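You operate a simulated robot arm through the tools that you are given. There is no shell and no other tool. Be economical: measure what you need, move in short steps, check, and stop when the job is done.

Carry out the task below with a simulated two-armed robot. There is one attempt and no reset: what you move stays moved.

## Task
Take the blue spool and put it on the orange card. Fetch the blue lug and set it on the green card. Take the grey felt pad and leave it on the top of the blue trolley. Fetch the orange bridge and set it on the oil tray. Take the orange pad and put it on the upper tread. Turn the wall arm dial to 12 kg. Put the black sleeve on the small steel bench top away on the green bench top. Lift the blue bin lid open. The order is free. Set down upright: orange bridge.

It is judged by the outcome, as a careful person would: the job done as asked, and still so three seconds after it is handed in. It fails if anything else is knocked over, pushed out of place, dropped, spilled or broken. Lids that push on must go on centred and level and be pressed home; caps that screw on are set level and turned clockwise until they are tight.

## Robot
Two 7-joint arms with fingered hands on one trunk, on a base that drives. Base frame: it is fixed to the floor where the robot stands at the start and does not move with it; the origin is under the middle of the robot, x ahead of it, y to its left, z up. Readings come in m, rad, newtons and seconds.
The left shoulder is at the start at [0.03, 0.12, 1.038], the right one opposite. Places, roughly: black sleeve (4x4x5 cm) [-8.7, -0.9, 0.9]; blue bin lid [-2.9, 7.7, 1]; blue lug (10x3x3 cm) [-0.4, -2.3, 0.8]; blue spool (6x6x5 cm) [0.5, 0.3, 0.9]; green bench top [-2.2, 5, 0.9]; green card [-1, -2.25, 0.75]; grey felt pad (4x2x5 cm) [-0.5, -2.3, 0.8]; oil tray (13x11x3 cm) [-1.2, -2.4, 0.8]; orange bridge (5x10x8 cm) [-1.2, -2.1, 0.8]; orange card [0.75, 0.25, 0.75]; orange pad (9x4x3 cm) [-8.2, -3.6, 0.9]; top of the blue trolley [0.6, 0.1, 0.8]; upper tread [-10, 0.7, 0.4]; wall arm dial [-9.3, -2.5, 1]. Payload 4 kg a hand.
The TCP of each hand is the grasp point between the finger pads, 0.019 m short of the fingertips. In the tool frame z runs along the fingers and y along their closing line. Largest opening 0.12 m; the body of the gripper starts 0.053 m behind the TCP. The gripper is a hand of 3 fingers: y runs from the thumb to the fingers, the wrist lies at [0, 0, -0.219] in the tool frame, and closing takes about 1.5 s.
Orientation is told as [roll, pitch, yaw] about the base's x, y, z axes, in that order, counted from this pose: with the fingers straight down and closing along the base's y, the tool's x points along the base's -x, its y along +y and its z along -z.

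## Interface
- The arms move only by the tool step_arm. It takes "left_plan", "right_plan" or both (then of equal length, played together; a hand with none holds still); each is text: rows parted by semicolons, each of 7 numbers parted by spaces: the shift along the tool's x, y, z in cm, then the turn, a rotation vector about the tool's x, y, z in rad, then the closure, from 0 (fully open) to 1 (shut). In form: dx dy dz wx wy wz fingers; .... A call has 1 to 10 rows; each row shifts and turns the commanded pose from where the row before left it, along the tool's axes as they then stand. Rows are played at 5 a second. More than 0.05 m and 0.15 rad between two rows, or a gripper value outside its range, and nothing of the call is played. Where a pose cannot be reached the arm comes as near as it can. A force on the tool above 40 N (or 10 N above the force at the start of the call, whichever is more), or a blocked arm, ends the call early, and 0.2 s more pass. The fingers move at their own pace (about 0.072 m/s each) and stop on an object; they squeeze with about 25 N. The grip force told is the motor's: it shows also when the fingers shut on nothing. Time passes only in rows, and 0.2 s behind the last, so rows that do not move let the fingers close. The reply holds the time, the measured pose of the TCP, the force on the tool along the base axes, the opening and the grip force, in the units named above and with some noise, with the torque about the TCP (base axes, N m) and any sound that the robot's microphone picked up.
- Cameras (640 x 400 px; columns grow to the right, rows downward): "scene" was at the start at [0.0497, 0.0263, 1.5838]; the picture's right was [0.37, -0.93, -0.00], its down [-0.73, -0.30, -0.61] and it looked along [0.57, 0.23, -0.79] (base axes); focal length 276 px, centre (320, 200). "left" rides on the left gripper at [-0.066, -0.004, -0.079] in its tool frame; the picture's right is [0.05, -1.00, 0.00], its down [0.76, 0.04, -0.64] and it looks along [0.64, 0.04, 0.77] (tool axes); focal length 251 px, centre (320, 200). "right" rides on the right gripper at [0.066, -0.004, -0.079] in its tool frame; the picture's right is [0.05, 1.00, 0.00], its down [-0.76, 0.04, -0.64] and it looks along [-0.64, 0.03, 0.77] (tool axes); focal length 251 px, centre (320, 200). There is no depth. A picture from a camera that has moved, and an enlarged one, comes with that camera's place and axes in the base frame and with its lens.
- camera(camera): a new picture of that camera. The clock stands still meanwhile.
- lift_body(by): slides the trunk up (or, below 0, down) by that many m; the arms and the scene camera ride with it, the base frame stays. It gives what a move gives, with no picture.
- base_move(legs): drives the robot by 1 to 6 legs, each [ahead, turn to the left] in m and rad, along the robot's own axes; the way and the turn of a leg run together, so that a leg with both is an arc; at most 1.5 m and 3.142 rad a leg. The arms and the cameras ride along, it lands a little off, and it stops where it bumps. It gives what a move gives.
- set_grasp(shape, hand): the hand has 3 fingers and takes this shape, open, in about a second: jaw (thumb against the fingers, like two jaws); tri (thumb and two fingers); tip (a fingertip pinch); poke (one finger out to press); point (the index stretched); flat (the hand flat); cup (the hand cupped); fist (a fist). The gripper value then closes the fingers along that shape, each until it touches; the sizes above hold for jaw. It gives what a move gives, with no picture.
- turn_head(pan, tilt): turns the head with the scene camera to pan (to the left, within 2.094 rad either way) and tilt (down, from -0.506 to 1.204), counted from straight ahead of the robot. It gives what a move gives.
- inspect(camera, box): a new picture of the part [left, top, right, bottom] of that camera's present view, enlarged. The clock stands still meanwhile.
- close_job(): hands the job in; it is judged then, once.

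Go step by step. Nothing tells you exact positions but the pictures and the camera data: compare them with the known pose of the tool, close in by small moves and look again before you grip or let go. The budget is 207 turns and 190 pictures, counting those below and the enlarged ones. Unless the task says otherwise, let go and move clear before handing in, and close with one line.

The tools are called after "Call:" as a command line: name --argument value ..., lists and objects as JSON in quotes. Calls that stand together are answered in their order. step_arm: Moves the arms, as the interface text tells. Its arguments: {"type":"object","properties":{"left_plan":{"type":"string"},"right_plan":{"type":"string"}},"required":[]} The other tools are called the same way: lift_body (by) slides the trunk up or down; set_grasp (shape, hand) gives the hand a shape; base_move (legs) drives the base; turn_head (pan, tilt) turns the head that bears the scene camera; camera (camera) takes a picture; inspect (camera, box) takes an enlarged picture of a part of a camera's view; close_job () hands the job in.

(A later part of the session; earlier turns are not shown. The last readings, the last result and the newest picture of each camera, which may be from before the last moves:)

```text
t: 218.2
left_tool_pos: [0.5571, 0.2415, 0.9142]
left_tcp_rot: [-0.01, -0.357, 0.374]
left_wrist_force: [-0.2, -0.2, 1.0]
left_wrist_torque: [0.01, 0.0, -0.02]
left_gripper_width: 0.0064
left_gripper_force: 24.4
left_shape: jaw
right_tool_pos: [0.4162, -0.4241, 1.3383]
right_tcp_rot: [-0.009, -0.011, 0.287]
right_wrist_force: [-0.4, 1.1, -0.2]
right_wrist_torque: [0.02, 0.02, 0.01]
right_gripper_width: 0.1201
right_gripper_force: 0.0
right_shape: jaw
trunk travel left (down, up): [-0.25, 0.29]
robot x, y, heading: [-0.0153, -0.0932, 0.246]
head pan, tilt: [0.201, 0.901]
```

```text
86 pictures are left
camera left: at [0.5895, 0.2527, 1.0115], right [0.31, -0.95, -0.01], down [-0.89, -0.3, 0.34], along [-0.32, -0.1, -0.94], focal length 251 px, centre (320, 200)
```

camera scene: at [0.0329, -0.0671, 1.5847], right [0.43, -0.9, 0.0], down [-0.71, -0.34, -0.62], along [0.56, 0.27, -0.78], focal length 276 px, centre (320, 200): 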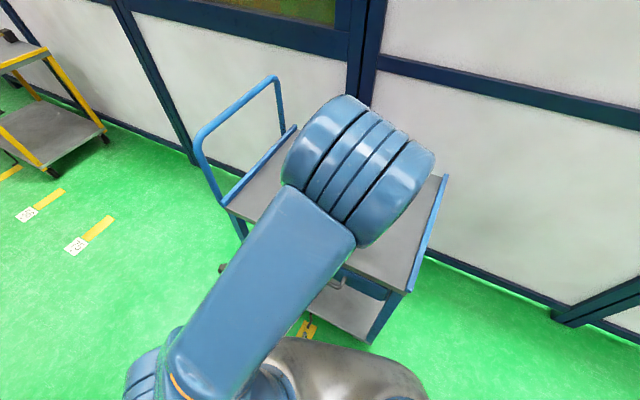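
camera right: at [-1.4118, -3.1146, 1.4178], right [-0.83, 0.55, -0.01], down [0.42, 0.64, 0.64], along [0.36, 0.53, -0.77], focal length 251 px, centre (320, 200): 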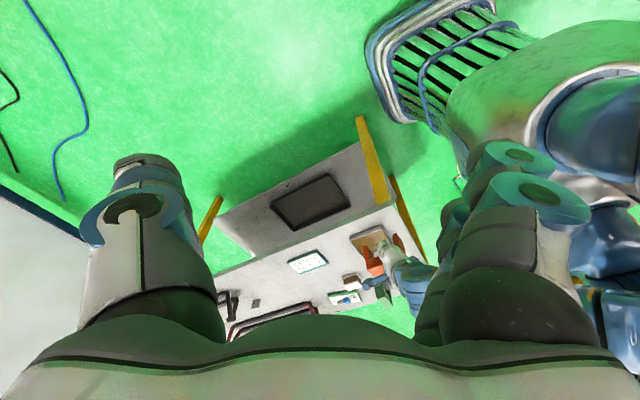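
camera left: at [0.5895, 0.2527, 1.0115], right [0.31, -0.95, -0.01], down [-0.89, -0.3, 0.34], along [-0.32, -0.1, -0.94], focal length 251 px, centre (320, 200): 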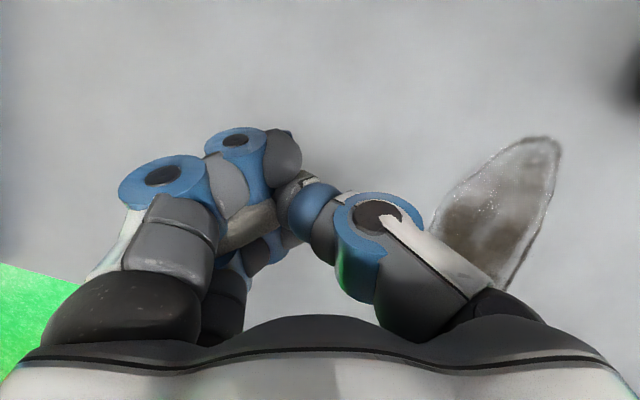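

Good spot. I'll lower step by step until contact.

Call:
step_arm --left_plan "0.69 0 1.88 0 0 0 1; 0.34 0 0.94 0 0 0 1; 0 0 0 0 0 0 1"

Call:
step_arm --left_plan "0.17 0 0.47 0 0 0 1; 0.17 0 0.47 0 0 0 1; 0 0 0 0 0 0 1"

Call:
step_arm --left_plan "0.17 0 0.47 0 0 0 1; 0 0 0 0 0 0 1"

```text
t: 219.0
left_tool_pos: [0.5576, 0.242, 0.8846]
left_tcp_rot: [-0.01, -0.357, 0.372]
left_wrist_force: [0.1, 0.0, -0.1]
left_wrist_torque: [-0.03, -0.04, -0.02]
left_gripper_width: 0.0061
left_gripper_force: 25.3
left_shape: jaw
right_tool_pos: [0.4154, -0.4264, 1.3392]
right_tcp_rot: [-0.007, -0.01, 0.285]
right_wrist_force: [0.1, 0.2, -0.1]
right_wrist_torque: [0.0, 0.02, 0.01]
right_gripper_width: 0.1199
right_gripper_force: 0.0
right_shape: jaw
trunk travel left (down, up): [-0.25, 0.29]
robot x, y, heading: [-0.016, -0.0893, 0.246]
head pan, tilt: [0.201, 0.901]
```

```text
t: 219.8
left_tool_pos: [0.557, 0.241, 0.874]
left_tcp_rot: [-0.01, -0.355, 0.376]
left_wrist_force: [-0.4, -0.6, -0.1]
left_wrist_torque: [0.0, -0.03, -0.02]
left_gripper_width: 0.006
left_gripper_force: 25.2
left_shape: jaw
right_tool_pos: [0.4163, -0.425, 1.339]
right_tcp_rot: [-0.006, -0.01, 0.285]
right_wrist_force: [-0.5, 0.5, 0.0]
right_wrist_torque: [0.02, -0.03, 0.01]
right_gripper_width: 0.1198
right_gripper_force: 0.1
right_shape: jaw
trunk travel left (down, up): [-0.25, 0.29]
robot x, y, heading: [-0.0221, -0.0938, 0.248]
head pan, tilt: [0.201, 0.901]
```

```text
t: 220.4
left_tool_pos: [0.5578, 0.2419, 0.869]
left_tcp_rot: [-0.01, -0.355, 0.374]
left_wrist_force: [-0.3, -0.5, 0.4]
left_wrist_torque: [0.0, 0.0, 0.0]
left_gripper_width: 0.0058
left_gripper_force: 25.2
left_shape: jaw
right_tool_pos: [0.4155, -0.4246, 1.3395]
right_tcp_rot: [-0.007, -0.009, 0.286]
right_wrist_force: [-0.2, -0.7, 0.3]
right_wrist_torque: [0.01, 0.02, -0.01]
right_gripper_width: 0.1199
right_gripper_force: 0.1
right_shape: jaw
trunk travel left (down, up): [-0.25, 0.29]
robot x, y, heading: [-0.0177, -0.0907, 0.248]
head pan, tilt: [0.201, 0.901]
```

Call:
step_arm --left_plan "0.17 0 0.47 0 0 0 1; 0 0 0 0 0 0 1"

Call:
step_arm --left_plan "0.1 0 0.28 0 0 0 1; 0 0 0 0 0 0 1"

Call:
step_arm --left_plan "0.1 0 0.28 0 0 0 1; 0 0 0 0 0 0 1"

```text
t: 221.0
left_tool_pos: [0.558, 0.2415, 0.8651]
left_tcp_rot: [-0.011, -0.358, 0.376]
left_wrist_force: [-0.3, -0.3, 4.3]
left_wrist_torque: [0.17, 0.06, 0.01]
left_gripper_width: 0.0061
left_gripper_force: 25.0
left_shape: jaw
right_tool_pos: [0.4145, -0.4256, 1.3393]
right_tcp_rot: [-0.007, -0.011, 0.287]
right_wrist_force: [0.6, -1.0, -0.2]
right_wrist_torque: [-0.01, 0.02, 0.0]
right_gripper_width: 0.1198
right_gripper_force: 0.1
right_shape: jaw
trunk travel left (down, up): [-0.25, 0.29]
robot x, y, heading: [-0.0152, -0.0876, 0.249]
head pan, tilt: [0.201, 0.901]
```

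```text
t: 221.6
left_tool_pos: [0.5586, 0.2409, 0.8621]
left_tcp_rot: [-0.01, -0.357, 0.374]
left_wrist_force: [-0.1, -0.2, 6.1]
left_wrist_torque: [0.25, 0.09, 0.01]
left_gripper_width: 0.0064
left_gripper_force: 25.2
left_shape: jaw
right_tool_pos: [0.4147, -0.4255, 1.3388]
right_tcp_rot: [-0.009, -0.01, 0.285]
right_wrist_force: [0.9, -0.5, -0.3]
right_wrist_torque: [0.03, -0.03, 0.02]
right_gripper_width: 0.1198
right_gripper_force: 0.0
right_shape: jaw
trunk travel left (down, up): [-0.25, 0.29]
robot x, y, heading: [-0.014, -0.0879, 0.247]
head pan, tilt: [0.201, 0.901]
```

```text
t: 222.2
left_tool_pos: [0.5585, 0.241, 0.8605]
left_tcp_rot: [-0.01, -0.358, 0.374]
left_wrist_force: [-1.0, 1.3, 14.3]
left_wrist_torque: [0.26, 0.22, -0.02]
left_gripper_width: 0.006
left_gripper_force: 25.5
left_shape: jaw
right_tool_pos: [0.4133, -0.4263, 1.3399]
right_tcp_rot: [-0.007, -0.011, 0.285]
right_wrist_force: [0.3, 0.7, 0.4]
right_wrist_torque: [0.03, -0.01, -0.04]
right_gripper_width: 0.1202
right_gripper_force: 0.0
right_shape: jaw
trunk travel left (down, up): [-0.25, 0.29]
robot x, y, heading: [-0.0161, -0.0898, 0.247]
head pan, tilt: [0.201, 0.901]
```

The fingers and the pad are at the surface. I'll open fully, rise a little and look.

Call:
step_arm --left_plan "-0.1 0 -0.28 0 0 0 0.8; 0 0 0 0 0 0 0.5; 0 0 0 0 0 0 0.2; 0 0 0 0 0 0 0; 0 0 0 0 0 0 0; 0 0 0 0 0 0 0; -0.5 0 -1.4 0 0 0 0; 0 0 0 0 0 0 0"

Call:
camera --camera "left"

```text
t: 224.0
left_tool_pos: [0.5579, 0.2421, 0.8755]
left_tcp_rot: [-0.011, -0.354, 0.377]
left_wrist_force: [0.3, -0.2, -0.5]
left_wrist_torque: [-0.01, 0.02, 0.02]
left_gripper_width: 0.1196
left_gripper_force: 0.1
left_shape: jaw
right_tool_pos: [0.4162, -0.4242, 1.3398]
right_tcp_rot: [-0.006, -0.011, 0.286]
right_wrist_force: [0.1, 0.2, -0.2]
right_wrist_torque: [-0.02, 0.04, 0.01]
right_gripper_width: 0.1199
right_gripper_force: 0.0
right_shape: jaw
trunk travel left (down, up): [-0.25, 0.29]
robot x, y, heading: [-0.0133, -0.0909, 0.25]
head pan, tilt: [0.201, 0.901]
```

```text
85 pictures are left
camera left: at [0.5911, 0.2529, 0.9728], right [0.31, -0.95, -0.01], down [-0.89, -0.3, 0.34], along [-0.32, -0.1, -0.94], focal length 251 px, centre (320, 200)
```

left: 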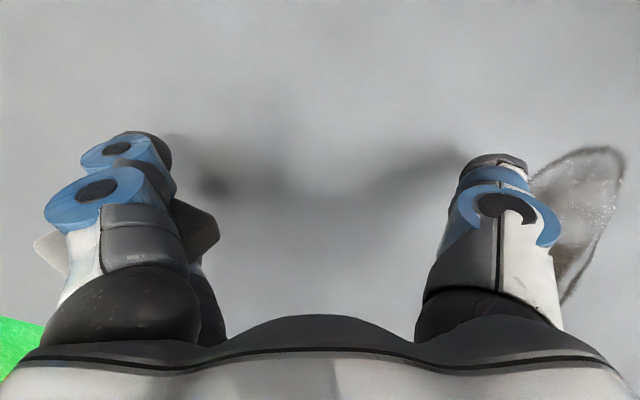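

The pad is still wedged between the fingers. I'll lower it back to contact and change the hand shape to spread the fingers and free it.

Call:
step_arm --left_plan "0.3 0 0.85 0 0 0 0; 0 0 0 0 0 0 0"

Call:
set_grasp --hand "left" --shape "tri"

Call:
camera --camera "left"

```text
t: 224.6
left_tool_pos: [0.5587, 0.241, 0.8672]
left_tcp_rot: [-0.01, -0.356, 0.373]
left_wrist_force: [-0.5, -0.5, 0.0]
left_wrist_torque: [-0.03, -0.07, -0.02]
left_gripper_width: 0.12
left_gripper_force: 0.0
left_shape: jaw
right_tool_pos: [0.4145, -0.4256, 1.3392]
right_tcp_rot: [-0.006, -0.011, 0.286]
right_wrist_force: [0.6, -0.5, -0.5]
right_wrist_torque: [-0.03, -0.01, 0.0]
right_gripper_width: 0.1199
right_gripper_force: 0.0
right_shape: jaw
trunk travel left (down, up): [-0.25, 0.29]
robot x, y, heading: [-0.0112, -0.0936, 0.241]
head pan, tilt: [0.201, 0.901]
```

```text
t: 225.5
left_tool_pos: [0.5571, 0.241, 0.8668]
left_tcp_rot: [-0.011, -0.356, 0.373]
left_wrist_force: [-0.8, 0.2, 0.2]
left_wrist_torque: [0.0, 0.02, -0.02]
left_gripper_width: 0.12
left_gripper_force: 0.1
left_shape: tri
right_tool_pos: [0.4163, -0.4252, 1.3389]
right_tcp_rot: [-0.007, -0.011, 0.286]
right_wrist_force: [-0.4, 0.8, -0.2]
right_wrist_torque: [-0.04, -0.03, 0.02]
right_gripper_width: 0.1199
right_gripper_force: 0.1
right_shape: jaw
trunk travel left (down, up): [-0.25, 0.29]
robot x, y, heading: [-0.0166, -0.0898, 0.249]
head pan, tilt: [0.201, 0.901]
```

```text
84 pictures are left
camera left: at [0.5912, 0.2522, 0.9648], right [0.31, -0.95, -0.01], down [-0.89, -0.3, 0.34], along [-0.32, -0.1, -0.94], focal length 251 px, centre (320, 200)
```

left: 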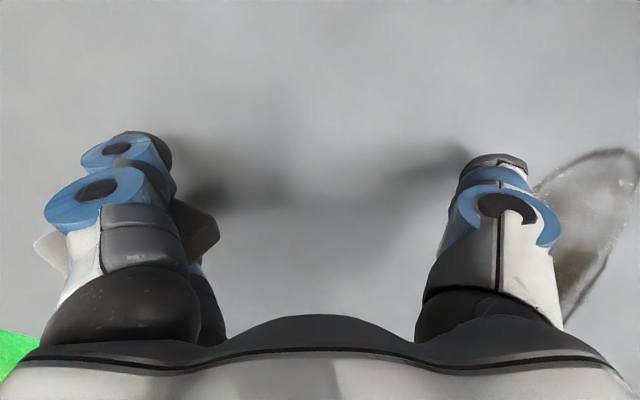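

Call:
set_grasp --hand "left" --shape "point"

Call:
camera --camera "left"

```text
t: 226.4
left_tool_pos: [0.559, 0.2401, 0.8672]
left_tcp_rot: [-0.011, -0.357, 0.373]
left_wrist_force: [0.2, -0.5, 0.0]
left_wrist_torque: [-0.02, 0.02, 0.01]
left_gripper_width: 0.0002
left_gripper_force: 0.1
left_shape: point
right_tool_pos: [0.4155, -0.4245, 1.3391]
right_tcp_rot: [-0.007, -0.012, 0.286]
right_wrist_force: [-0.6, 0.2, -0.6]
right_wrist_torque: [0.0, 0.05, -0.01]
right_gripper_width: 0.1199
right_gripper_force: 0.0
right_shape: jaw
trunk travel left (down, up): [-0.25, 0.29]
robot x, y, heading: [-0.0187, -0.0891, 0.25]
head pan, tilt: [0.201, 0.901]
```

```text
83 pictures are left
camera left: at [0.5913, 0.2523, 0.9645], right [0.31, -0.95, -0.01], down [-0.89, -0.3, 0.34], along [-0.32, -0.1, -0.94], focal length 251 px, centre (320, 200)
```

left: 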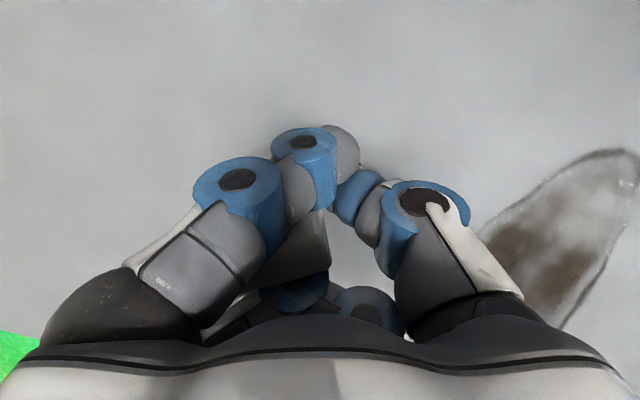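

Call:
step_arm --left_plan "-0.34 0 -0.94 0 0 0 0; -0.34 0 -0.94 0 0 0 0; 0 0 0 0 0 0 0"

Call:
inspect --camera "left" --box '[180, 110, 480, 320]'

```text
t: 227.2
left_tool_pos: [0.5576, 0.2408, 0.8867]
left_tcp_rot: [-0.01, -0.355, 0.372]
left_wrist_force: [0.2, 0.6, 0.0]
left_wrist_torque: [0.01, 0.0, 0.02]
left_gripper_width: 0.0
left_gripper_force: 0.0
left_shape: point
right_tool_pos: [0.415, -0.4263, 1.3386]
right_tcp_rot: [-0.006, -0.011, 0.288]
right_wrist_force: [-1.0, 0.4, 0.1]
right_wrist_torque: [0.01, 0.0, 0.04]
right_gripper_width: 0.1202
right_gripper_force: 0.0
right_shape: jaw
trunk travel left (down, up): [-0.25, 0.29]
robot x, y, heading: [-0.015, -0.0948, 0.248]
head pan, tilt: [0.201, 0.901]
```

```text
1.90 times, centred on (330, 215) of left
camera zoom: at [0.591, 0.2519, 0.9845], right [0.31, -0.95, -0.01], down [-0.89, -0.3, 0.34], along [-0.32, -0.1, -0.94], focal length 479 px, centre (301, 171)
```

zoom: 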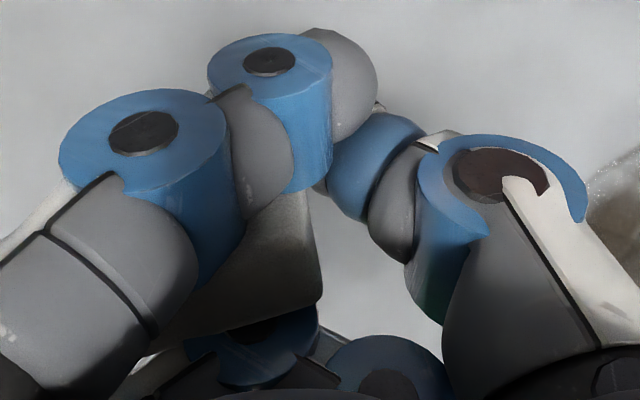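

Call:
set_grasp --hand "left" --shape "flat"

Call:
camera --camera "left"

```text
t: 228.1
left_tool_pos: [0.558, 0.241, 0.8869]
left_tcp_rot: [-0.009, -0.356, 0.375]
left_wrist_force: [-0.5, -0.9, 0.0]
left_wrist_torque: [0.01, -0.04, 0.03]
left_gripper_width: 0.1147
left_gripper_force: 0.0
left_shape: flat
right_tool_pos: [0.415, -0.425, 1.338]
right_tcp_rot: [-0.008, -0.011, 0.286]
right_wrist_force: [-0.2, 0.6, 1.1]
right_wrist_torque: [-0.02, -0.01, -0.03]
right_gripper_width: 0.1201
right_gripper_force: 0.0
right_shape: jaw
trunk travel left (down, up): [-0.25, 0.29]
robot x, y, heading: [-0.0163, -0.0874, 0.249]
head pan, tilt: [0.201, 0.901]
```

```text
81 pictures are left
camera left: at [0.5911, 0.252, 0.9846], right [0.31, -0.95, -0.01], down [-0.89, -0.3, 0.34], along [-0.32, -0.1, -0.94], focal length 251 px, centre (320, 200)
```

left: 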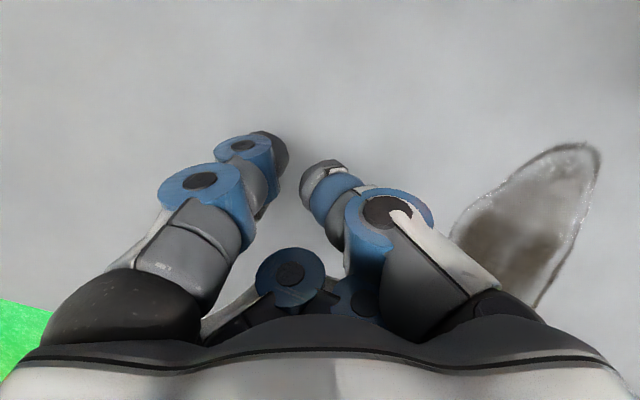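

Call:
step_arm --left_plan "0 0 -1 0 0 0 0; 0 0 -2 0 0 0 0; 0 0 -4 0 0 0 0; 0 0 -4.5 0 0 0 0; 0 0 0 0 0 0 0"

Call:
camera --camera "left"

```text
t: 229.3
left_tool_pos: [0.52, 0.2268, 0.9963]
left_tcp_rot: [-0.012, -0.353, 0.375]
left_wrist_force: [0.7, -0.3, 0.4]
left_wrist_torque: [0.0, 0.01, -0.01]
left_gripper_width: 0.1144
left_gripper_force: 0.0
left_shape: flat
right_tool_pos: [0.4162, -0.425, 1.3387]
right_tcp_rot: [-0.007, -0.012, 0.286]
right_wrist_force: [-0.7, 0.5, 0.1]
right_wrist_torque: [-0.03, 0.0, -0.01]
right_gripper_width: 0.12
right_gripper_force: 0.1
right_shape: jaw
trunk travel left (down, up): [-0.25, 0.29]
robot x, y, heading: [-0.0191, -0.0918, 0.249]
head pan, tilt: [0.201, 0.901]
```

```text
80 pictures are left
camera left: at [0.5532, 0.2392, 1.0925], right [0.31, -0.95, -0.01], down [-0.89, -0.3, 0.34], along [-0.32, -0.1, -0.94], focal length 251 px, centre (320, 200)
```

left: 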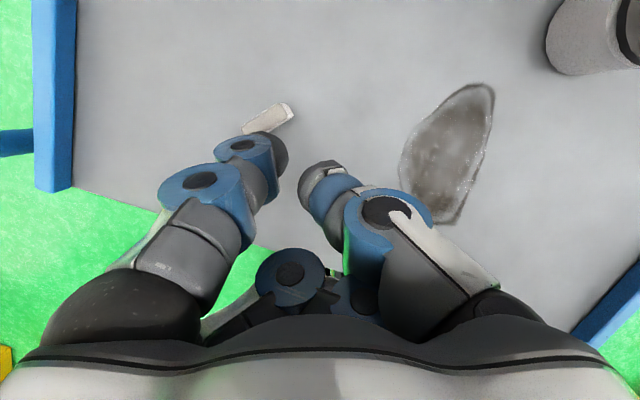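

The felt pad is now on the trolley top, clear of the patch. I'll restore the hand, pull back from the trolley and head west.

Call:
step_arm --left_plan "0 0 -4 0 0 0 0; 4 0 -2 0 0.1 0 0; 4 0 -2 0 0.13 0 0; 4 0 0 0 0.13 0.1 0"

Call:
set_grasp --hand "left" --shape "jaw"

Call:
base_move --legs '[[-0.4, 0]]'

Call:
base_move --legs '[[0, 0.78]]'

Call:
base_move --legs '[[-1.35, 0]]'

Call:
base_move --legs '[[0, 0.8]]'

Call:
base_move --legs '[[0, 0.8]]'

Call:
base_move --legs '[[0, 0.6]]'

```text
refused: row 4 steps farther than a row can; nothing moved
```

```text
t: 230.2
left_tool_pos: [0.5211, 0.2283, 0.9946]
left_tcp_rot: [-0.01, -0.356, 0.372]
left_wrist_force: [0.3, 0.1, 0.4]
left_wrist_torque: [0.02, 0.01, 0.01]
left_gripper_width: 0.1201
left_gripper_force: 0.0
left_shape: jaw
right_tool_pos: [0.4155, -0.4254, 1.3395]
right_tcp_rot: [-0.007, -0.01, 0.287]
right_wrist_force: [0.3, 0.0, 0.7]
right_wrist_torque: [-0.01, -0.01, -0.01]
right_gripper_width: 0.12
right_gripper_force: 0.1
right_shape: jaw
trunk travel left (down, up): [-0.25, 0.29]
robot x, y, heading: [-0.0199, -0.0927, 0.251]
head pan, tilt: [0.201, 0.901]
```

```text
t: 232.6
left_tool_pos: [0.1337, 0.1295, 0.9955]
left_tcp_rot: [-0.011, -0.356, 0.373]
left_wrist_force: [-0.5, -0.1, -0.3]
left_wrist_torque: [0.0, 0.0, 0.02]
left_gripper_width: 0.1201
left_gripper_force: 0.1
left_shape: jaw
right_tool_pos: [0.0283, -0.5234, 1.3386]
right_tcp_rot: [-0.007, -0.011, 0.285]
right_wrist_force: [-0.6, -0.5, 0.9]
right_wrist_torque: [-0.02, 0.03, 0.03]
right_gripper_width: 0.1199
right_gripper_force: 0.1
right_shape: jaw
trunk travel left (down, up): [-0.25, 0.29]
robot x, y, heading: [-0.3999, -0.1885, 0.252]
head pan, tilt: [0.201, 0.901]
```

```text
t: 235.3
left_tool_pos: [-0.2456, 0.4172, 0.9952]
left_tcp_rot: [-0.015, -0.356, 1.152]
left_wrist_force: [0.7, 1.1, -0.9]
left_wrist_torque: [-0.02, -0.07, 0.0]
left_gripper_width: 0.1199
left_gripper_force: 0.1
left_shape: jaw
right_tool_pos: [0.1366, -0.1176, 1.3395]
right_tcp_rot: [-0.008, -0.011, 1.064]
right_wrist_force: [-0.5, -0.2, 1.2]
right_wrist_torque: [-0.05, -0.04, 0.0]
right_gripper_width: 0.1199
right_gripper_force: 0.1
right_shape: jaw
trunk travel left (down, up): [-0.25, 0.29]
robot x, y, heading: [-0.3536, -0.2161, 1.037]
head pan, tilt: [0.201, 0.901]
stopped in leg 1: the robot was blocked; the commanded pose is now the measured one
```

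```text
t: 242.2
left_tool_pos: [-0.9411, -0.76, 0.9957]
left_tcp_rot: [-0.01, -0.355, 1.148]
left_wrist_force: [0.0, -0.1, -0.2]
left_wrist_torque: [-0.01, 0.0, -0.03]
left_gripper_width: 0.12
left_gripper_force: 0.0
left_shape: jaw
right_tool_pos: [-0.5584, -1.2992, 1.339]
right_tcp_rot: [-0.006, -0.008, 1.063]
right_wrist_force: [-0.6, -0.8, 0.9]
right_wrist_torque: [0.0, 0.0, -0.03]
right_gripper_width: 0.1201
right_gripper_force: 0.1
right_shape: jaw
trunk travel left (down, up): [-0.25, 0.29]
robot x, y, heading: [-1.0533, -1.3908, 1.033]
head pan, tilt: [0.201, 0.901]
```

```text
t: 244.5
left_tool_pos: [-1.3917, -0.8484, 0.9936]
left_tcp_rot: [-0.013, -0.354, 1.882]
left_wrist_force: [0.0, 0.6, -0.2]
left_wrist_torque: [0.03, -0.03, 0.01]
left_gripper_width: 0.1199
left_gripper_force: 0.1
left_shape: jaw
right_tool_pos: [-0.7511, -0.9941, 1.3394]
right_tcp_rot: [-0.01, -0.009, 1.795]
right_wrist_force: [-1.2, 0.1, 0.1]
right_wrist_torque: [-0.02, -0.04, 0.0]
right_gripper_width: 0.1201
right_gripper_force: 0.0
right_shape: jaw
trunk travel left (down, up): [-0.25, 0.29]
robot x, y, heading: [-1.0017, -1.3897, 1.758]
head pan, tilt: [0.201, 0.901]
stopped in leg 1: the robot was blocked; the commanded pose is now the measured one
```

```text
t: 246.9
left_tool_pos: [-1.6569, -1.269, 0.9946]
left_tcp_rot: [-0.012, -0.356, 2.655]
left_wrist_force: [0.2, -0.4, 0.0]
left_wrist_torque: [0.03, 0.04, -0.01]
left_gripper_width: 0.1199
left_gripper_force: 0.0
left_shape: jaw
right_tool_pos: [-1.0948, -0.9252, 1.3397]
right_tcp_rot: [-0.009, -0.008, 2.569]
right_wrist_force: [0.7, -0.3, 0.4]
right_wrist_torque: [0.04, -0.02, 0.01]
right_gripper_width: 0.1198
right_gripper_force: 0.0
right_shape: jaw
trunk travel left (down, up): [-0.25, 0.29]
robot x, y, heading: [-0.9717, -1.3405, 2.546]
head pan, tilt: [0.201, 0.901]
stopped in leg 1: the robot was blocked; the commanded pose is now the measured one
```

```text
t: 249.1
left_tool_pos: [-1.5815, -1.6677, 0.9952]
left_tcp_rot: [-0.016, -0.358, -3.031]
left_wrist_force: [-0.4, -0.7, -0.4]
left_wrist_torque: [0.04, -0.01, -0.03]
left_gripper_width: 0.1201
left_gripper_force: 0.0
left_shape: jaw
right_tool_pos: [-1.3106, -1.0686, 1.3395]
right_tcp_rot: [-0.011, -0.01, -3.117]
right_wrist_force: [1.1, -0.8, 0.7]
right_wrist_torque: [0.05, 0.01, 0.02]
right_gripper_width: 0.12
right_gripper_force: 0.0
right_shape: jaw
trunk travel left (down, up): [-0.25, 0.29]
robot x, y, heading: [-0.9729, -1.3011, 3.134]
head pan, tilt: [0.201, 0.901]
stopped in leg 1: the robot was blocked; the commanded pose is now the measured one
```

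Call:
step_arm --left_plan "4 0 -2 0 0.1 0 0; 4 0 -2 0 0.13 0 0; 4 0 0 0 0.13 0.08 0" --right_plan "3 0 3 0 0 0 0; 3 0 3 0 0 0 0; 0 0 4 0 0 0 0"

Call:
turn_head --pan 0 --tilt 0.25

Call:
camera --camera "scene"

```text
refused: row 3 steps farther than a row can; nothing moved
```

```text
t: 250.2
left_tool_pos: [-1.5824, -1.6649, 0.9956]
left_tcp_rot: [-0.015, -0.36, -3.033]
left_wrist_force: [-0.2, -0.3, -1.0]
left_wrist_torque: [-0.02, 0.02, -0.03]
left_gripper_width: 0.12
left_gripper_force: 0.0
left_shape: jaw
right_tool_pos: [-1.311, -1.0658, 1.3388]
right_tcp_rot: [-0.009, -0.008, -3.118]
right_wrist_force: [1.6, 0.1, -0.2]
right_wrist_torque: [0.02, -0.04, 0.06]
right_gripper_width: 0.1201
right_gripper_force: 0.1
right_shape: jaw
trunk travel left (down, up): [-0.25, 0.29]
robot x, y, heading: [-0.9711, -1.3008, 3.139]
head pan, tilt: [0.0, 0.25]
```

```text
79 pictures are left
camera scene: at [-1.0477, -1.3023, 1.6416], right [0.01, 1.0, 0.0], down [0.25, 0.0, -0.97], along [-0.97, 0.01, -0.25], focal length 276 px, centre (320, 200)
```

scene: 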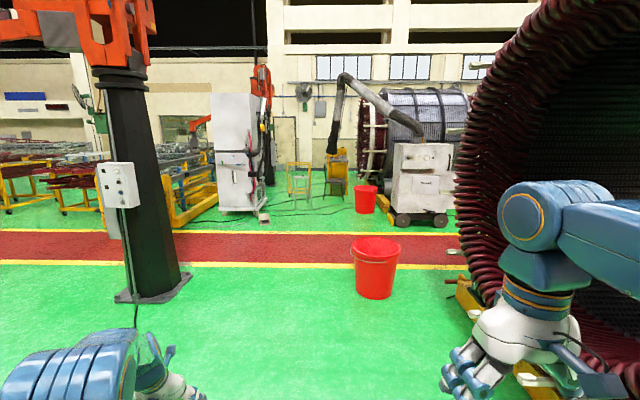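

Call:
step_arm --left_plan "4 0 -2 0 0.1 0 0; 4 0 -2 0 0.13 0 0; 4 0 0 0 0.13 0 0" --right_plan "3 0 3 0 0 0 0; 3 0 3 0 0 0 0; 0 0 4 0 0 0 0"

Call:
base_move --legs '[[1.5, 0.06], [1.5, 0], [1.4, 0]]'

Call:
turn_head --pan 0 --tilt 0.3

Call:
camera --camera "scene"

```text
t: 250.9
left_tool_pos: [-1.4551, -1.652, 1.0036]
left_tcp_rot: [-0.012, 0.005, -3.04]
left_wrist_force: [-0.2, 0.3, 0.2]
left_wrist_torque: [-0.03, -0.05, -0.03]
left_gripper_width: 0.1199
left_gripper_force: 0.1
left_shape: jaw
right_tool_pos: [-1.2536, -1.0622, 1.2373]
right_tcp_rot: [-0.007, -0.009, -3.118]
right_wrist_force: [-0.2, 0.5, -1.1]
right_wrist_torque: [-0.03, -0.07, 0.01]
right_gripper_width: 0.1197
right_gripper_force: 0.0
right_shape: jaw
trunk travel left (down, up): [-0.25, 0.29]
robot x, y, heading: [-0.9749, -1.3015, 3.132]
head pan, tilt: [0.0, 0.25]
```

```text
t: 272.0
left_tool_pos: [-5.8265, -1.8455, 1.0032]
left_tcp_rot: [-0.011, 0.004, -2.983]
left_wrist_force: [-0.2, -0.2, -0.6]
left_wrist_torque: [-0.01, 0.01, 0.03]
left_gripper_width: 0.1202
left_gripper_force: 0.0
left_shape: jaw
right_tool_pos: [-5.6563, -1.2448, 1.2379]
right_tcp_rot: [-0.009, -0.008, -3.063]
right_wrist_force: [-0.2, 0.6, -0.4]
right_wrist_torque: [0.01, -0.03, 0.01]
right_gripper_width: 0.12
right_gripper_force: 0.0
right_shape: jaw
trunk travel left (down, up): [-0.25, 0.29]
robot x, y, heading: [-5.3656, -1.4684, -3.095]
head pan, tilt: [0.0, 0.25]
```

```text
t: 272.6
left_tool_pos: [-5.8258, -1.8442, 1.0033]
left_tcp_rot: [-0.013, 0.003, -2.984]
left_wrist_force: [0.0, -0.5, 0.2]
left_wrist_torque: [-0.02, 0.01, -0.05]
left_gripper_width: 0.12
left_gripper_force: 0.0
left_shape: jaw
right_tool_pos: [-5.6568, -1.2448, 1.236]
right_tcp_rot: [-0.007, -0.008, -3.06]
right_wrist_force: [-0.5, -0.4, -0.6]
right_wrist_torque: [0.03, 0.01, -0.03]
right_gripper_width: 0.12
right_gripper_force: 0.0
right_shape: jaw
trunk travel left (down, up): [-0.25, 0.29]
robot x, y, heading: [-5.3645, -1.47, -3.092]
head pan, tilt: [0.0, 0.3]
```

```text
78 pictures are left
camera scene: at [-5.438, -1.4731, 1.637], right [-0.05, 1.0, 0.0], down [0.3, 0.01, -0.96], along [-0.95, -0.05, -0.3], focal length 276 px, centre (320, 200)
```

scene: 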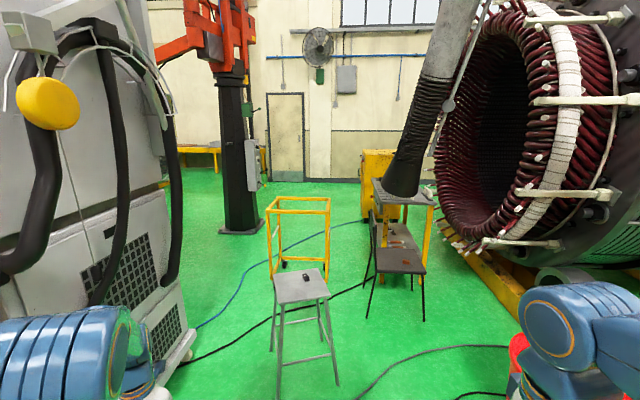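

Call:
inspect --camera "scene" --box '[220, 100, 460, 320]'

```text
1.82 times, centred on (340, 210) of scene
camera zoom: at [-5.438, -1.4731, 1.637], right [-0.05, 1.0, 0.0], down [0.3, 0.01, -0.96], along [-0.95, -0.05, -0.3], focal length 502 px, centre (284, 182)
```

zoom: 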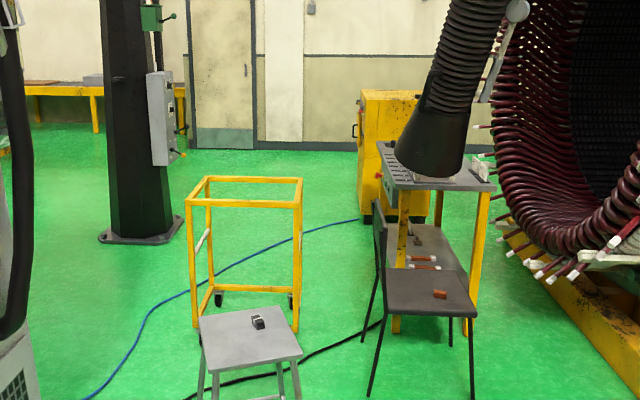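

Call:
base_move --legs '[[0.35, 0]]'

Call:
turn_head --pan 0.25 --tilt 0.55

Call:
camera --camera "scene"

```text
t: 274.9
left_tool_pos: [-6.1782, -1.8609, 1.0038]
left_tcp_rot: [-0.011, 0.003, -2.985]
left_wrist_force: [-0.5, -0.2, 0.0]
left_wrist_torque: [0.03, -0.02, -0.01]
left_gripper_width: 0.12
left_gripper_force: 0.1
left_shape: jaw
right_tool_pos: [-6.0069, -1.2608, 1.2371]
right_tcp_rot: [-0.007, -0.008, -3.062]
right_wrist_force: [-0.3, 0.4, 0.1]
right_wrist_torque: [-0.02, -0.02, -0.01]
right_gripper_width: 0.1199
right_gripper_force: 0.1
right_shape: jaw
trunk travel left (down, up): [-0.25, 0.29]
robot x, y, heading: [-5.7146, -1.4843, -3.096]
head pan, tilt: [0.0, 0.3]
```

```text
t: 275.6
left_tool_pos: [-6.1777, -1.8608, 1.0034]
left_tcp_rot: [-0.013, 0.002, -2.985]
left_wrist_force: [-0.3, -0.7, 0.6]
left_wrist_torque: [-0.04, -0.01, 0.02]
left_gripper_width: 0.1201
left_gripper_force: 0.1
left_shape: jaw
right_tool_pos: [-6.0051, -1.2605, 1.2365]
right_tcp_rot: [-0.008, -0.01, -3.064]
right_wrist_force: [0.2, 0.7, -0.1]
right_wrist_torque: [-0.03, -0.01, -0.03]
right_gripper_width: 0.1198
right_gripper_force: 0.0
right_shape: jaw
trunk travel left (down, up): [-0.25, 0.29]
robot x, y, heading: [-5.717, -1.4856, -3.094]
head pan, tilt: [0.25, 0.55]
```

```text
76 pictures are left
camera scene: at [-5.7809, -1.5116, 1.6141], right [-0.29, 0.96, 0.0], down [0.5, 0.15, -0.85], along [-0.82, -0.25, -0.52], focal length 276 px, centre (320, 200)
```

scene: 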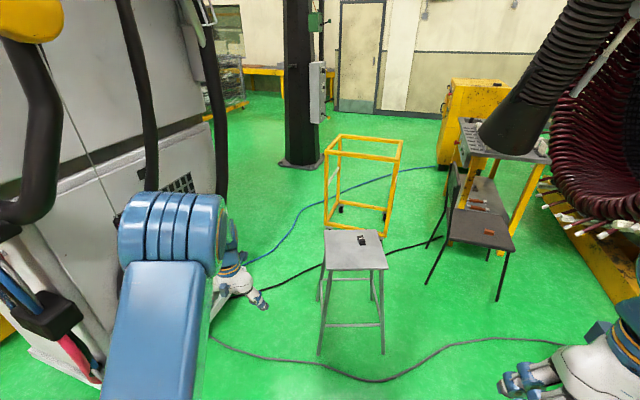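

The way west runs between a stool and a white cabinet. I'll tuck both arms in and look at the gap properly.

Call:
step_arm --left_plan "2 -4 0 0 0 0 0; 2 -4 0 0 0 0 0; 2 -4 0 0 0 0 0; 2 -4 0 0 0 0 0; 2 -4 0 0 0 0 0; 2 -2 0 0 0 0 0" --right_plan "0 2 2 0 0 0 0; 0 2 2 0 0 0 0; 0 1 3 0 0 0 0; 0 1 3 0 0 0 0; 0 0 3 0 0 0 0; 0 0 3 0 0 0 0"

Call:
turn_head --pan 0.5 --tilt 0.5

Call:
camera --camera "scene"

```text
t: 277.0
left_tool_pos: [-6.0929, -1.624, 1.0064]
left_tcp_rot: [-0.012, 0.003, -2.984]
left_wrist_force: [-1.1, 0.3, 0.2]
left_wrist_torque: [0.01, -0.03, 0.0]
left_gripper_width: 0.1199
left_gripper_force: 0.0
left_shape: jaw
right_tool_pos: [-6.0027, -1.3196, 1.0766]
right_tcp_rot: [-0.007, -0.008, -3.063]
right_wrist_force: [0.2, -0.6, 0.4]
right_wrist_torque: [0.04, -0.01, 0.0]
right_gripper_width: 0.1201
right_gripper_force: 0.1
right_shape: jaw
trunk travel left (down, up): [-0.25, 0.29]
robot x, y, heading: [-5.7129, -1.4844, -3.093]
head pan, tilt: [0.25, 0.55]
```

```text
t: 277.8
left_tool_pos: [-6.0928, -1.6251, 1.0072]
left_tcp_rot: [-0.012, 0.002, -2.984]
left_wrist_force: [-0.1, 0.3, 1.0]
left_wrist_torque: [0.01, -0.02, 0.02]
left_gripper_width: 0.1202
left_gripper_force: 0.2
left_shape: jaw
right_tool_pos: [-6.003, -1.3202, 1.0768]
right_tcp_rot: [-0.009, -0.009, -3.062]
right_wrist_force: [-0.4, -0.3, 1.0]
right_wrist_torque: [-0.02, -0.01, 0.01]
right_gripper_width: 0.1199
right_gripper_force: 0.0
right_shape: jaw
trunk travel left (down, up): [-0.25, 0.29]
robot x, y, heading: [-5.715, -1.4824, -3.095]
head pan, tilt: [0.499, 0.499]
```

```text
75 pictures are left
camera scene: at [-5.7731, -1.5325, 1.6186], right [-0.52, 0.85, 0.0], down [0.41, 0.25, -0.88], along [-0.75, -0.46, -0.48], focal length 276 px, centre (320, 200)
```

scene: 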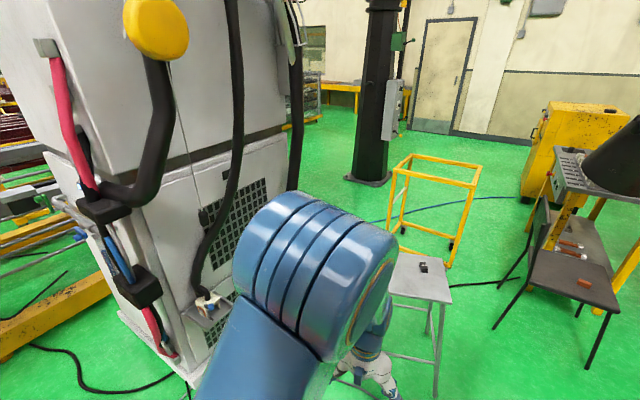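

The corridor between the stool and the cabinet is about 0.8 m wide at y ≈ -2.27. I'll back up, line up with it from the east and then pass straight through.

Call:
base_move --legs '[[-0.3, 0]]'

Call:
base_move --legs '[[0, 0.8]]'

Call:
base_move --legs '[[0, 0.7]]'

```text
t: 279.8
left_tool_pos: [-5.7919, -1.6102, 1.0084]
left_tcp_rot: [-0.011, 0.001, -2.985]
left_wrist_force: [0.3, -0.1, -0.2]
left_wrist_torque: [0.0, 0.03, 0.02]
left_gripper_width: 0.1201
left_gripper_force: 0.1
left_shape: jaw
right_tool_pos: [-5.7037, -1.3052, 1.0779]
right_tcp_rot: [-0.009, -0.01, -3.062]
right_wrist_force: [-0.4, 0.7, 0.1]
right_wrist_torque: [0.02, 0.05, 0.01]
right_gripper_width: 0.1197
right_gripper_force: 0.0
right_shape: jaw
trunk travel left (down, up): [-0.25, 0.29]
robot x, y, heading: [-5.4129, -1.4685, -3.09]
head pan, tilt: [0.499, 0.499]
```

```text
t: 282.0
left_tool_pos: [-5.619, -1.8166, 1.0058]
left_tcp_rot: [-0.015, 0.004, -2.299]
left_wrist_force: [-0.8, -0.8, 0.1]
left_wrist_torque: [0.05, -0.01, -0.03]
left_gripper_width: 0.1199
left_gripper_force: 0.0
left_shape: jaw
right_tool_pos: [-5.7432, -1.5239, 1.0767]
right_tcp_rot: [-0.012, -0.006, -2.378]
right_wrist_force: [-0.3, -1.6, -0.8]
right_wrist_torque: [0.04, 0.05, 0.06]
right_gripper_width: 0.1202
right_gripper_force: 0.1
right_shape: jaw
trunk travel left (down, up): [-0.25, 0.29]
robot x, y, heading: [-5.4389, -1.4396, -2.407]
head pan, tilt: [0.499, 0.499]
stopped in leg 1: the robot was blocked; the commanded pose is now the measured one
```

```text
t: 284.1
left_tool_pos: [-5.3537, -1.8522, 1.0059]
left_tcp_rot: [-0.013, 0.004, -1.647]
left_wrist_force: [0.9, -0.9, -0.5]
left_wrist_torque: [0.02, 0.03, -0.01]
left_gripper_width: 0.1201
left_gripper_force: 0.0
left_shape: jaw
right_tool_pos: [-5.632, -1.6966, 1.0775]
right_tcp_rot: [-0.011, -0.008, -1.718]
right_wrist_force: [1.0, -0.6, 0.9]
right_wrist_torque: [0.05, 0.03, -0.02]
right_gripper_width: 0.12
right_gripper_force: 0.0
right_shape: jaw
trunk travel left (down, up): [-0.25, 0.29]
robot x, y, heading: [-5.4777, -1.4353, -1.737]
head pan, tilt: [0.499, 0.499]
stopped in leg 1: the robot was blocked; the commanded pose is now the measured one
```

Call:
base_move --legs '[[0.8, 0.15]]'

Call:
base_move --legs '[[0, -0.8]]'

Call:
base_move --legs '[[0, -0.7]]'

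```text
t: 287.2
left_tool_pos: [-5.38, -2.3171, 1.0064]
left_tcp_rot: [-0.015, 0.007, -1.578]
left_wrist_force: [0.4, -0.4, -0.6]
left_wrist_torque: [0.03, -0.02, 0.02]
left_gripper_width: 0.12
left_gripper_force: 0.1
left_shape: jaw
right_tool_pos: [-5.6671, -2.1788, 1.077]
right_tcp_rot: [-0.012, -0.006, -1.657]
right_wrist_force: [0.7, 0.0, 0.2]
right_wrist_torque: [0.06, 0.0, -0.02]
right_gripper_width: 0.1202
right_gripper_force: 0.1
right_shape: jaw
trunk travel left (down, up): [-0.25, 0.29]
robot x, y, heading: [-5.5216, -1.9061, -1.756]
head pan, tilt: [0.499, 0.499]
stopped in leg 1: the robot was blocked; the commanded pose is now the measured one
```

```text
t: 289.4
left_tool_pos: [-5.6819, -2.3072, 1.0078]
left_tcp_rot: [-0.01, 0.003, -2.292]
left_wrist_force: [-0.2, 0.1, -0.2]
left_wrist_torque: [-0.05, 0.0, 0.0]
left_gripper_width: 0.12
left_gripper_force: 0.1
left_shape: jaw
right_tool_pos: [-5.8085, -2.0146, 1.0762]
right_tcp_rot: [-0.007, -0.009, -2.367]
right_wrist_force: [-0.5, 0.8, -0.1]
right_wrist_torque: [-0.02, -0.02, -0.01]
right_gripper_width: 0.1201
right_gripper_force: 0.0
right_shape: jaw
trunk travel left (down, up): [-0.25, 0.29]
robot x, y, heading: [-5.4918, -1.9399, -2.487]
head pan, tilt: [0.499, 0.499]
stopped in leg 1: the robot was blocked; the commanded pose is now the measured one
```

```text
t: 291.4
left_tool_pos: [-5.8143, -2.1479, 1.0072]
left_tcp_rot: [-0.009, 0.001, -2.852]
left_wrist_force: [0.3, 0.3, -0.3]
left_wrist_torque: [-0.01, 0.02, 0.01]
left_gripper_width: 0.1201
left_gripper_force: 0.2
left_shape: jaw
right_tool_pos: [-5.7652, -1.8312, 1.0777]
right_tcp_rot: [-0.008, -0.009, -2.926]
right_wrist_force: [0.0, -0.2, -0.4]
right_wrist_torque: [-0.01, 0.06, -0.03]
right_gripper_width: 0.1201
right_gripper_force: 0.0
right_shape: jaw
trunk travel left (down, up): [-0.25, 0.29]
robot x, y, heading: [-5.4578, -1.962, -2.993]
head pan, tilt: [0.499, 0.499]
stopped in leg 1: the robot was blocked; the commanded pose is now the measured one
```

Call:
turn_head --pan 0.3 --tilt 0.6

Call:
camera --camera "scene"

```text
t: 292.1
left_tool_pos: [-5.8159, -2.1525, 1.0069]
left_tcp_rot: [-0.015, 0.003, -2.851]
left_wrist_force: [-0.3, -0.1, 0.3]
left_wrist_torque: [0.0, 0.02, -0.01]
left_gripper_width: 0.1198
left_gripper_force: 0.0
left_shape: jaw
right_tool_pos: [-5.7665, -1.8359, 1.0767]
right_tcp_rot: [-0.009, -0.007, -2.925]
right_wrist_force: [-0.1, 0.1, 0.4]
right_wrist_torque: [0.04, -0.02, 0.0]
right_gripper_width: 0.1199
right_gripper_force: 0.0
right_shape: jaw
trunk travel left (down, up): [-0.25, 0.29]
robot x, y, heading: [-5.4567, -1.9629, -2.992]
head pan, tilt: [0.3, 0.6]
```

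```text
74 pictures are left
camera scene: at [-5.5196, -1.9989, 1.6095], right [-0.43, 0.9, 0.0], down [0.51, 0.25, -0.82], along [-0.74, -0.36, -0.57], focal length 276 px, centre (320, 200)
```

scene: 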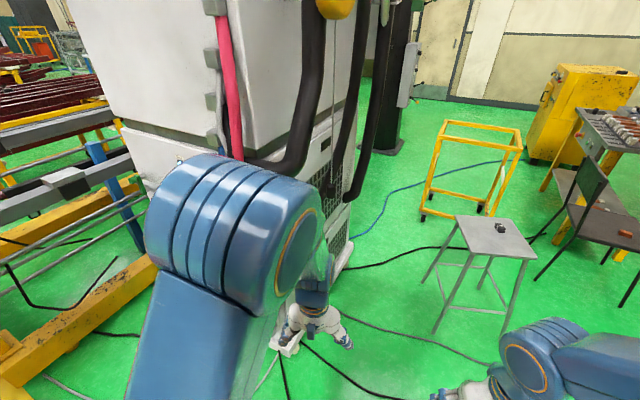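

Call:
step_arm --left_plan "-4.5 -0.6 0 0 0 0 0; -4.5 -0.6 0 0 0 0 0; -4.5 -0.6 0 0 0 0 0; -4.5 -0.6 0 0 0 0 0; -4.5 -0.6 0 0 0 0 0"

Call:
base_move --legs '[[0.6, 0.06]]'

Call:
camera --camera "scene"

```text
t: 293.3
left_tool_pos: [-6.0403, -2.1875, 1.0061]
left_tcp_rot: [-0.013, 0.007, -2.85]
left_wrist_force: [-0.2, 1.1, 0.5]
left_wrist_torque: [-0.02, -0.01, 0.02]
left_gripper_width: 0.1202
left_gripper_force: 0.1
left_shape: jaw
right_tool_pos: [-5.7684, -1.8354, 1.0773]
right_tcp_rot: [-0.009, -0.006, -2.925]
right_wrist_force: [-0.2, 0.1, -1.0]
right_wrist_torque: [0.04, 0.01, 0.02]
right_gripper_width: 0.1199
right_gripper_force: 0.1
right_shape: jaw
trunk travel left (down, up): [-0.25, 0.29]
robot x, y, heading: [-5.4591, -1.9571, -2.992]
head pan, tilt: [0.3, 0.6]
```

```text
t: 294.0
left_tool_pos: [-6.0393, -2.1869, 1.0069]
left_tcp_rot: [-0.012, 0.003, -2.851]
left_wrist_force: [1.2, 0.3, 0.2]
left_wrist_torque: [0.01, 0.0, 0.02]
left_gripper_width: 0.1198
left_gripper_force: 0.1
left_shape: jaw
right_tool_pos: [-5.768, -1.8345, 1.0768]
right_tcp_rot: [-0.008, -0.008, -2.926]
right_wrist_force: [-0.3, -0.2, -1.0]
right_wrist_torque: [0.0, -0.01, -0.02]
right_gripper_width: 0.1198
right_gripper_force: 0.0
right_shape: jaw
trunk travel left (down, up): [-0.25, 0.29]
robot x, y, heading: [-5.4588, -1.9622, -2.991]
head pan, tilt: [0.3, 0.6]
stopped in leg 1: the robot was blocked; the commanded pose is now the measured one
```

```text
73 pictures are left
camera scene: at [-5.5193, -1.998, 1.6095], right [-0.43, 0.9, 0.0], down [0.51, 0.25, -0.82], along [-0.74, -0.36, -0.57], focal length 276 px, centre (320, 200)
```

scene: 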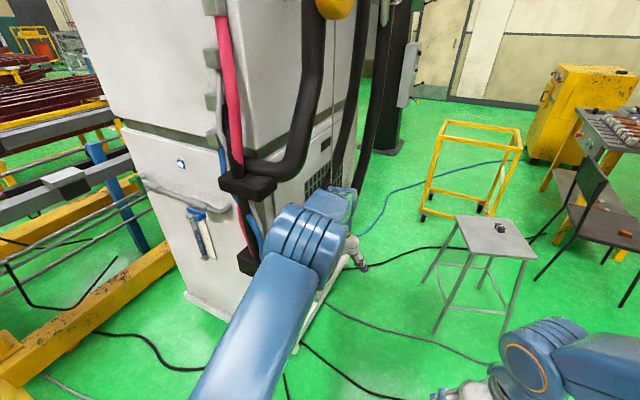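

Call:
base_move --legs '[[-0.1, 0]]'

Call:
base_move --legs '[[0.3, 0]]'

Call:
turn_head --pan -0.2 --tilt 1.15

Call:
camera --camera "scene"

```text
t: 295.2
left_tool_pos: [-5.9388, -2.1716, 1.0078]
left_tcp_rot: [-0.013, 0.003, -2.851]
left_wrist_force: [0.6, -0.1, 0.6]
left_wrist_torque: [-0.02, 0.01, -0.03]
left_gripper_width: 0.1201
left_gripper_force: 0.0
left_shape: jaw
right_tool_pos: [-5.667, -1.8201, 1.0776]
right_tcp_rot: [-0.009, -0.01, -2.926]
right_wrist_force: [0.1, 0.3, 0.3]
right_wrist_torque: [0.01, -0.02, -0.04]
right_gripper_width: 0.1202
right_gripper_force: 0.1
right_shape: jaw
trunk travel left (down, up): [-0.25, 0.29]
robot x, y, heading: [-5.358, -1.9454, -2.996]
head pan, tilt: [0.3, 0.6]
```

```text
t: 296.8
left_tool_pos: [-6.0586, -2.2002, 1.0056]
left_tcp_rot: [-0.011, 0.009, -2.817]
left_wrist_force: [-0.4, 0.5, -0.3]
left_wrist_torque: [-0.01, -0.03, 0.02]
left_gripper_width: 0.1201
left_gripper_force: 0.1
left_shape: jaw
right_tool_pos: [-5.7971, -1.8418, 1.0756]
right_tcp_rot: [-0.008, -0.007, -2.895]
right_wrist_force: [-0.9, 0.5, -0.5]
right_wrist_torque: [-0.03, -0.05, 0.03]
right_gripper_width: 0.1202
right_gripper_force: 0.1
right_shape: jaw
trunk travel left (down, up): [-0.25, 0.29]
robot x, y, heading: [-5.4886, -1.9357, -2.859]
head pan, tilt: [0.3, 0.6]
stopped in leg 1: the robot was blocked; the commanded pose is now the measured one
```

```text
t: 297.8
left_tool_pos: [-6.0552, -2.2026, 1.0069]
left_tcp_rot: [-0.013, 0.006, -2.814]
left_wrist_force: [-0.2, 0.2, 0.4]
left_wrist_torque: [0.02, 0.01, 0.02]
left_gripper_width: 0.1199
left_gripper_force: 0.0
left_shape: jaw
right_tool_pos: [-5.7967, -1.8436, 1.0769]
right_tcp_rot: [-0.01, -0.01, -2.892]
right_wrist_force: [-0.4, -0.3, 0.0]
right_wrist_torque: [0.02, -0.02, -0.01]
right_gripper_width: 0.1198
right_gripper_force: 0.0
right_shape: jaw
trunk travel left (down, up): [-0.25, 0.29]
robot x, y, heading: [-5.4862, -1.9401, -2.858]
head pan, tilt: [-0.201, 1.15]
```

```text
72 pictures are left
camera scene: at [-5.5286, -1.9427, 1.5678], right [-0.08, 1.0, 0.0], down [0.91, 0.08, -0.41], along [-0.41, -0.03, -0.91], focal length 276 px, centre (320, 200)
```

scene: 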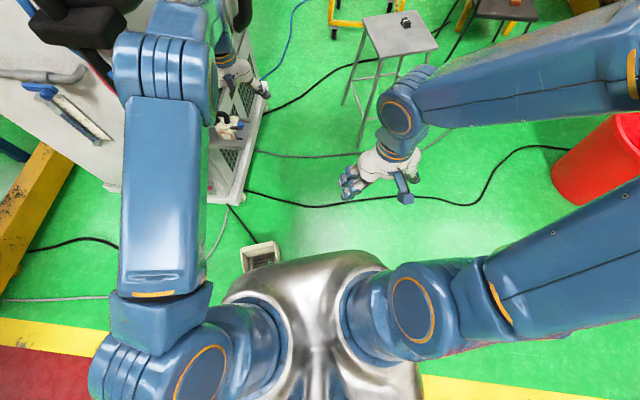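

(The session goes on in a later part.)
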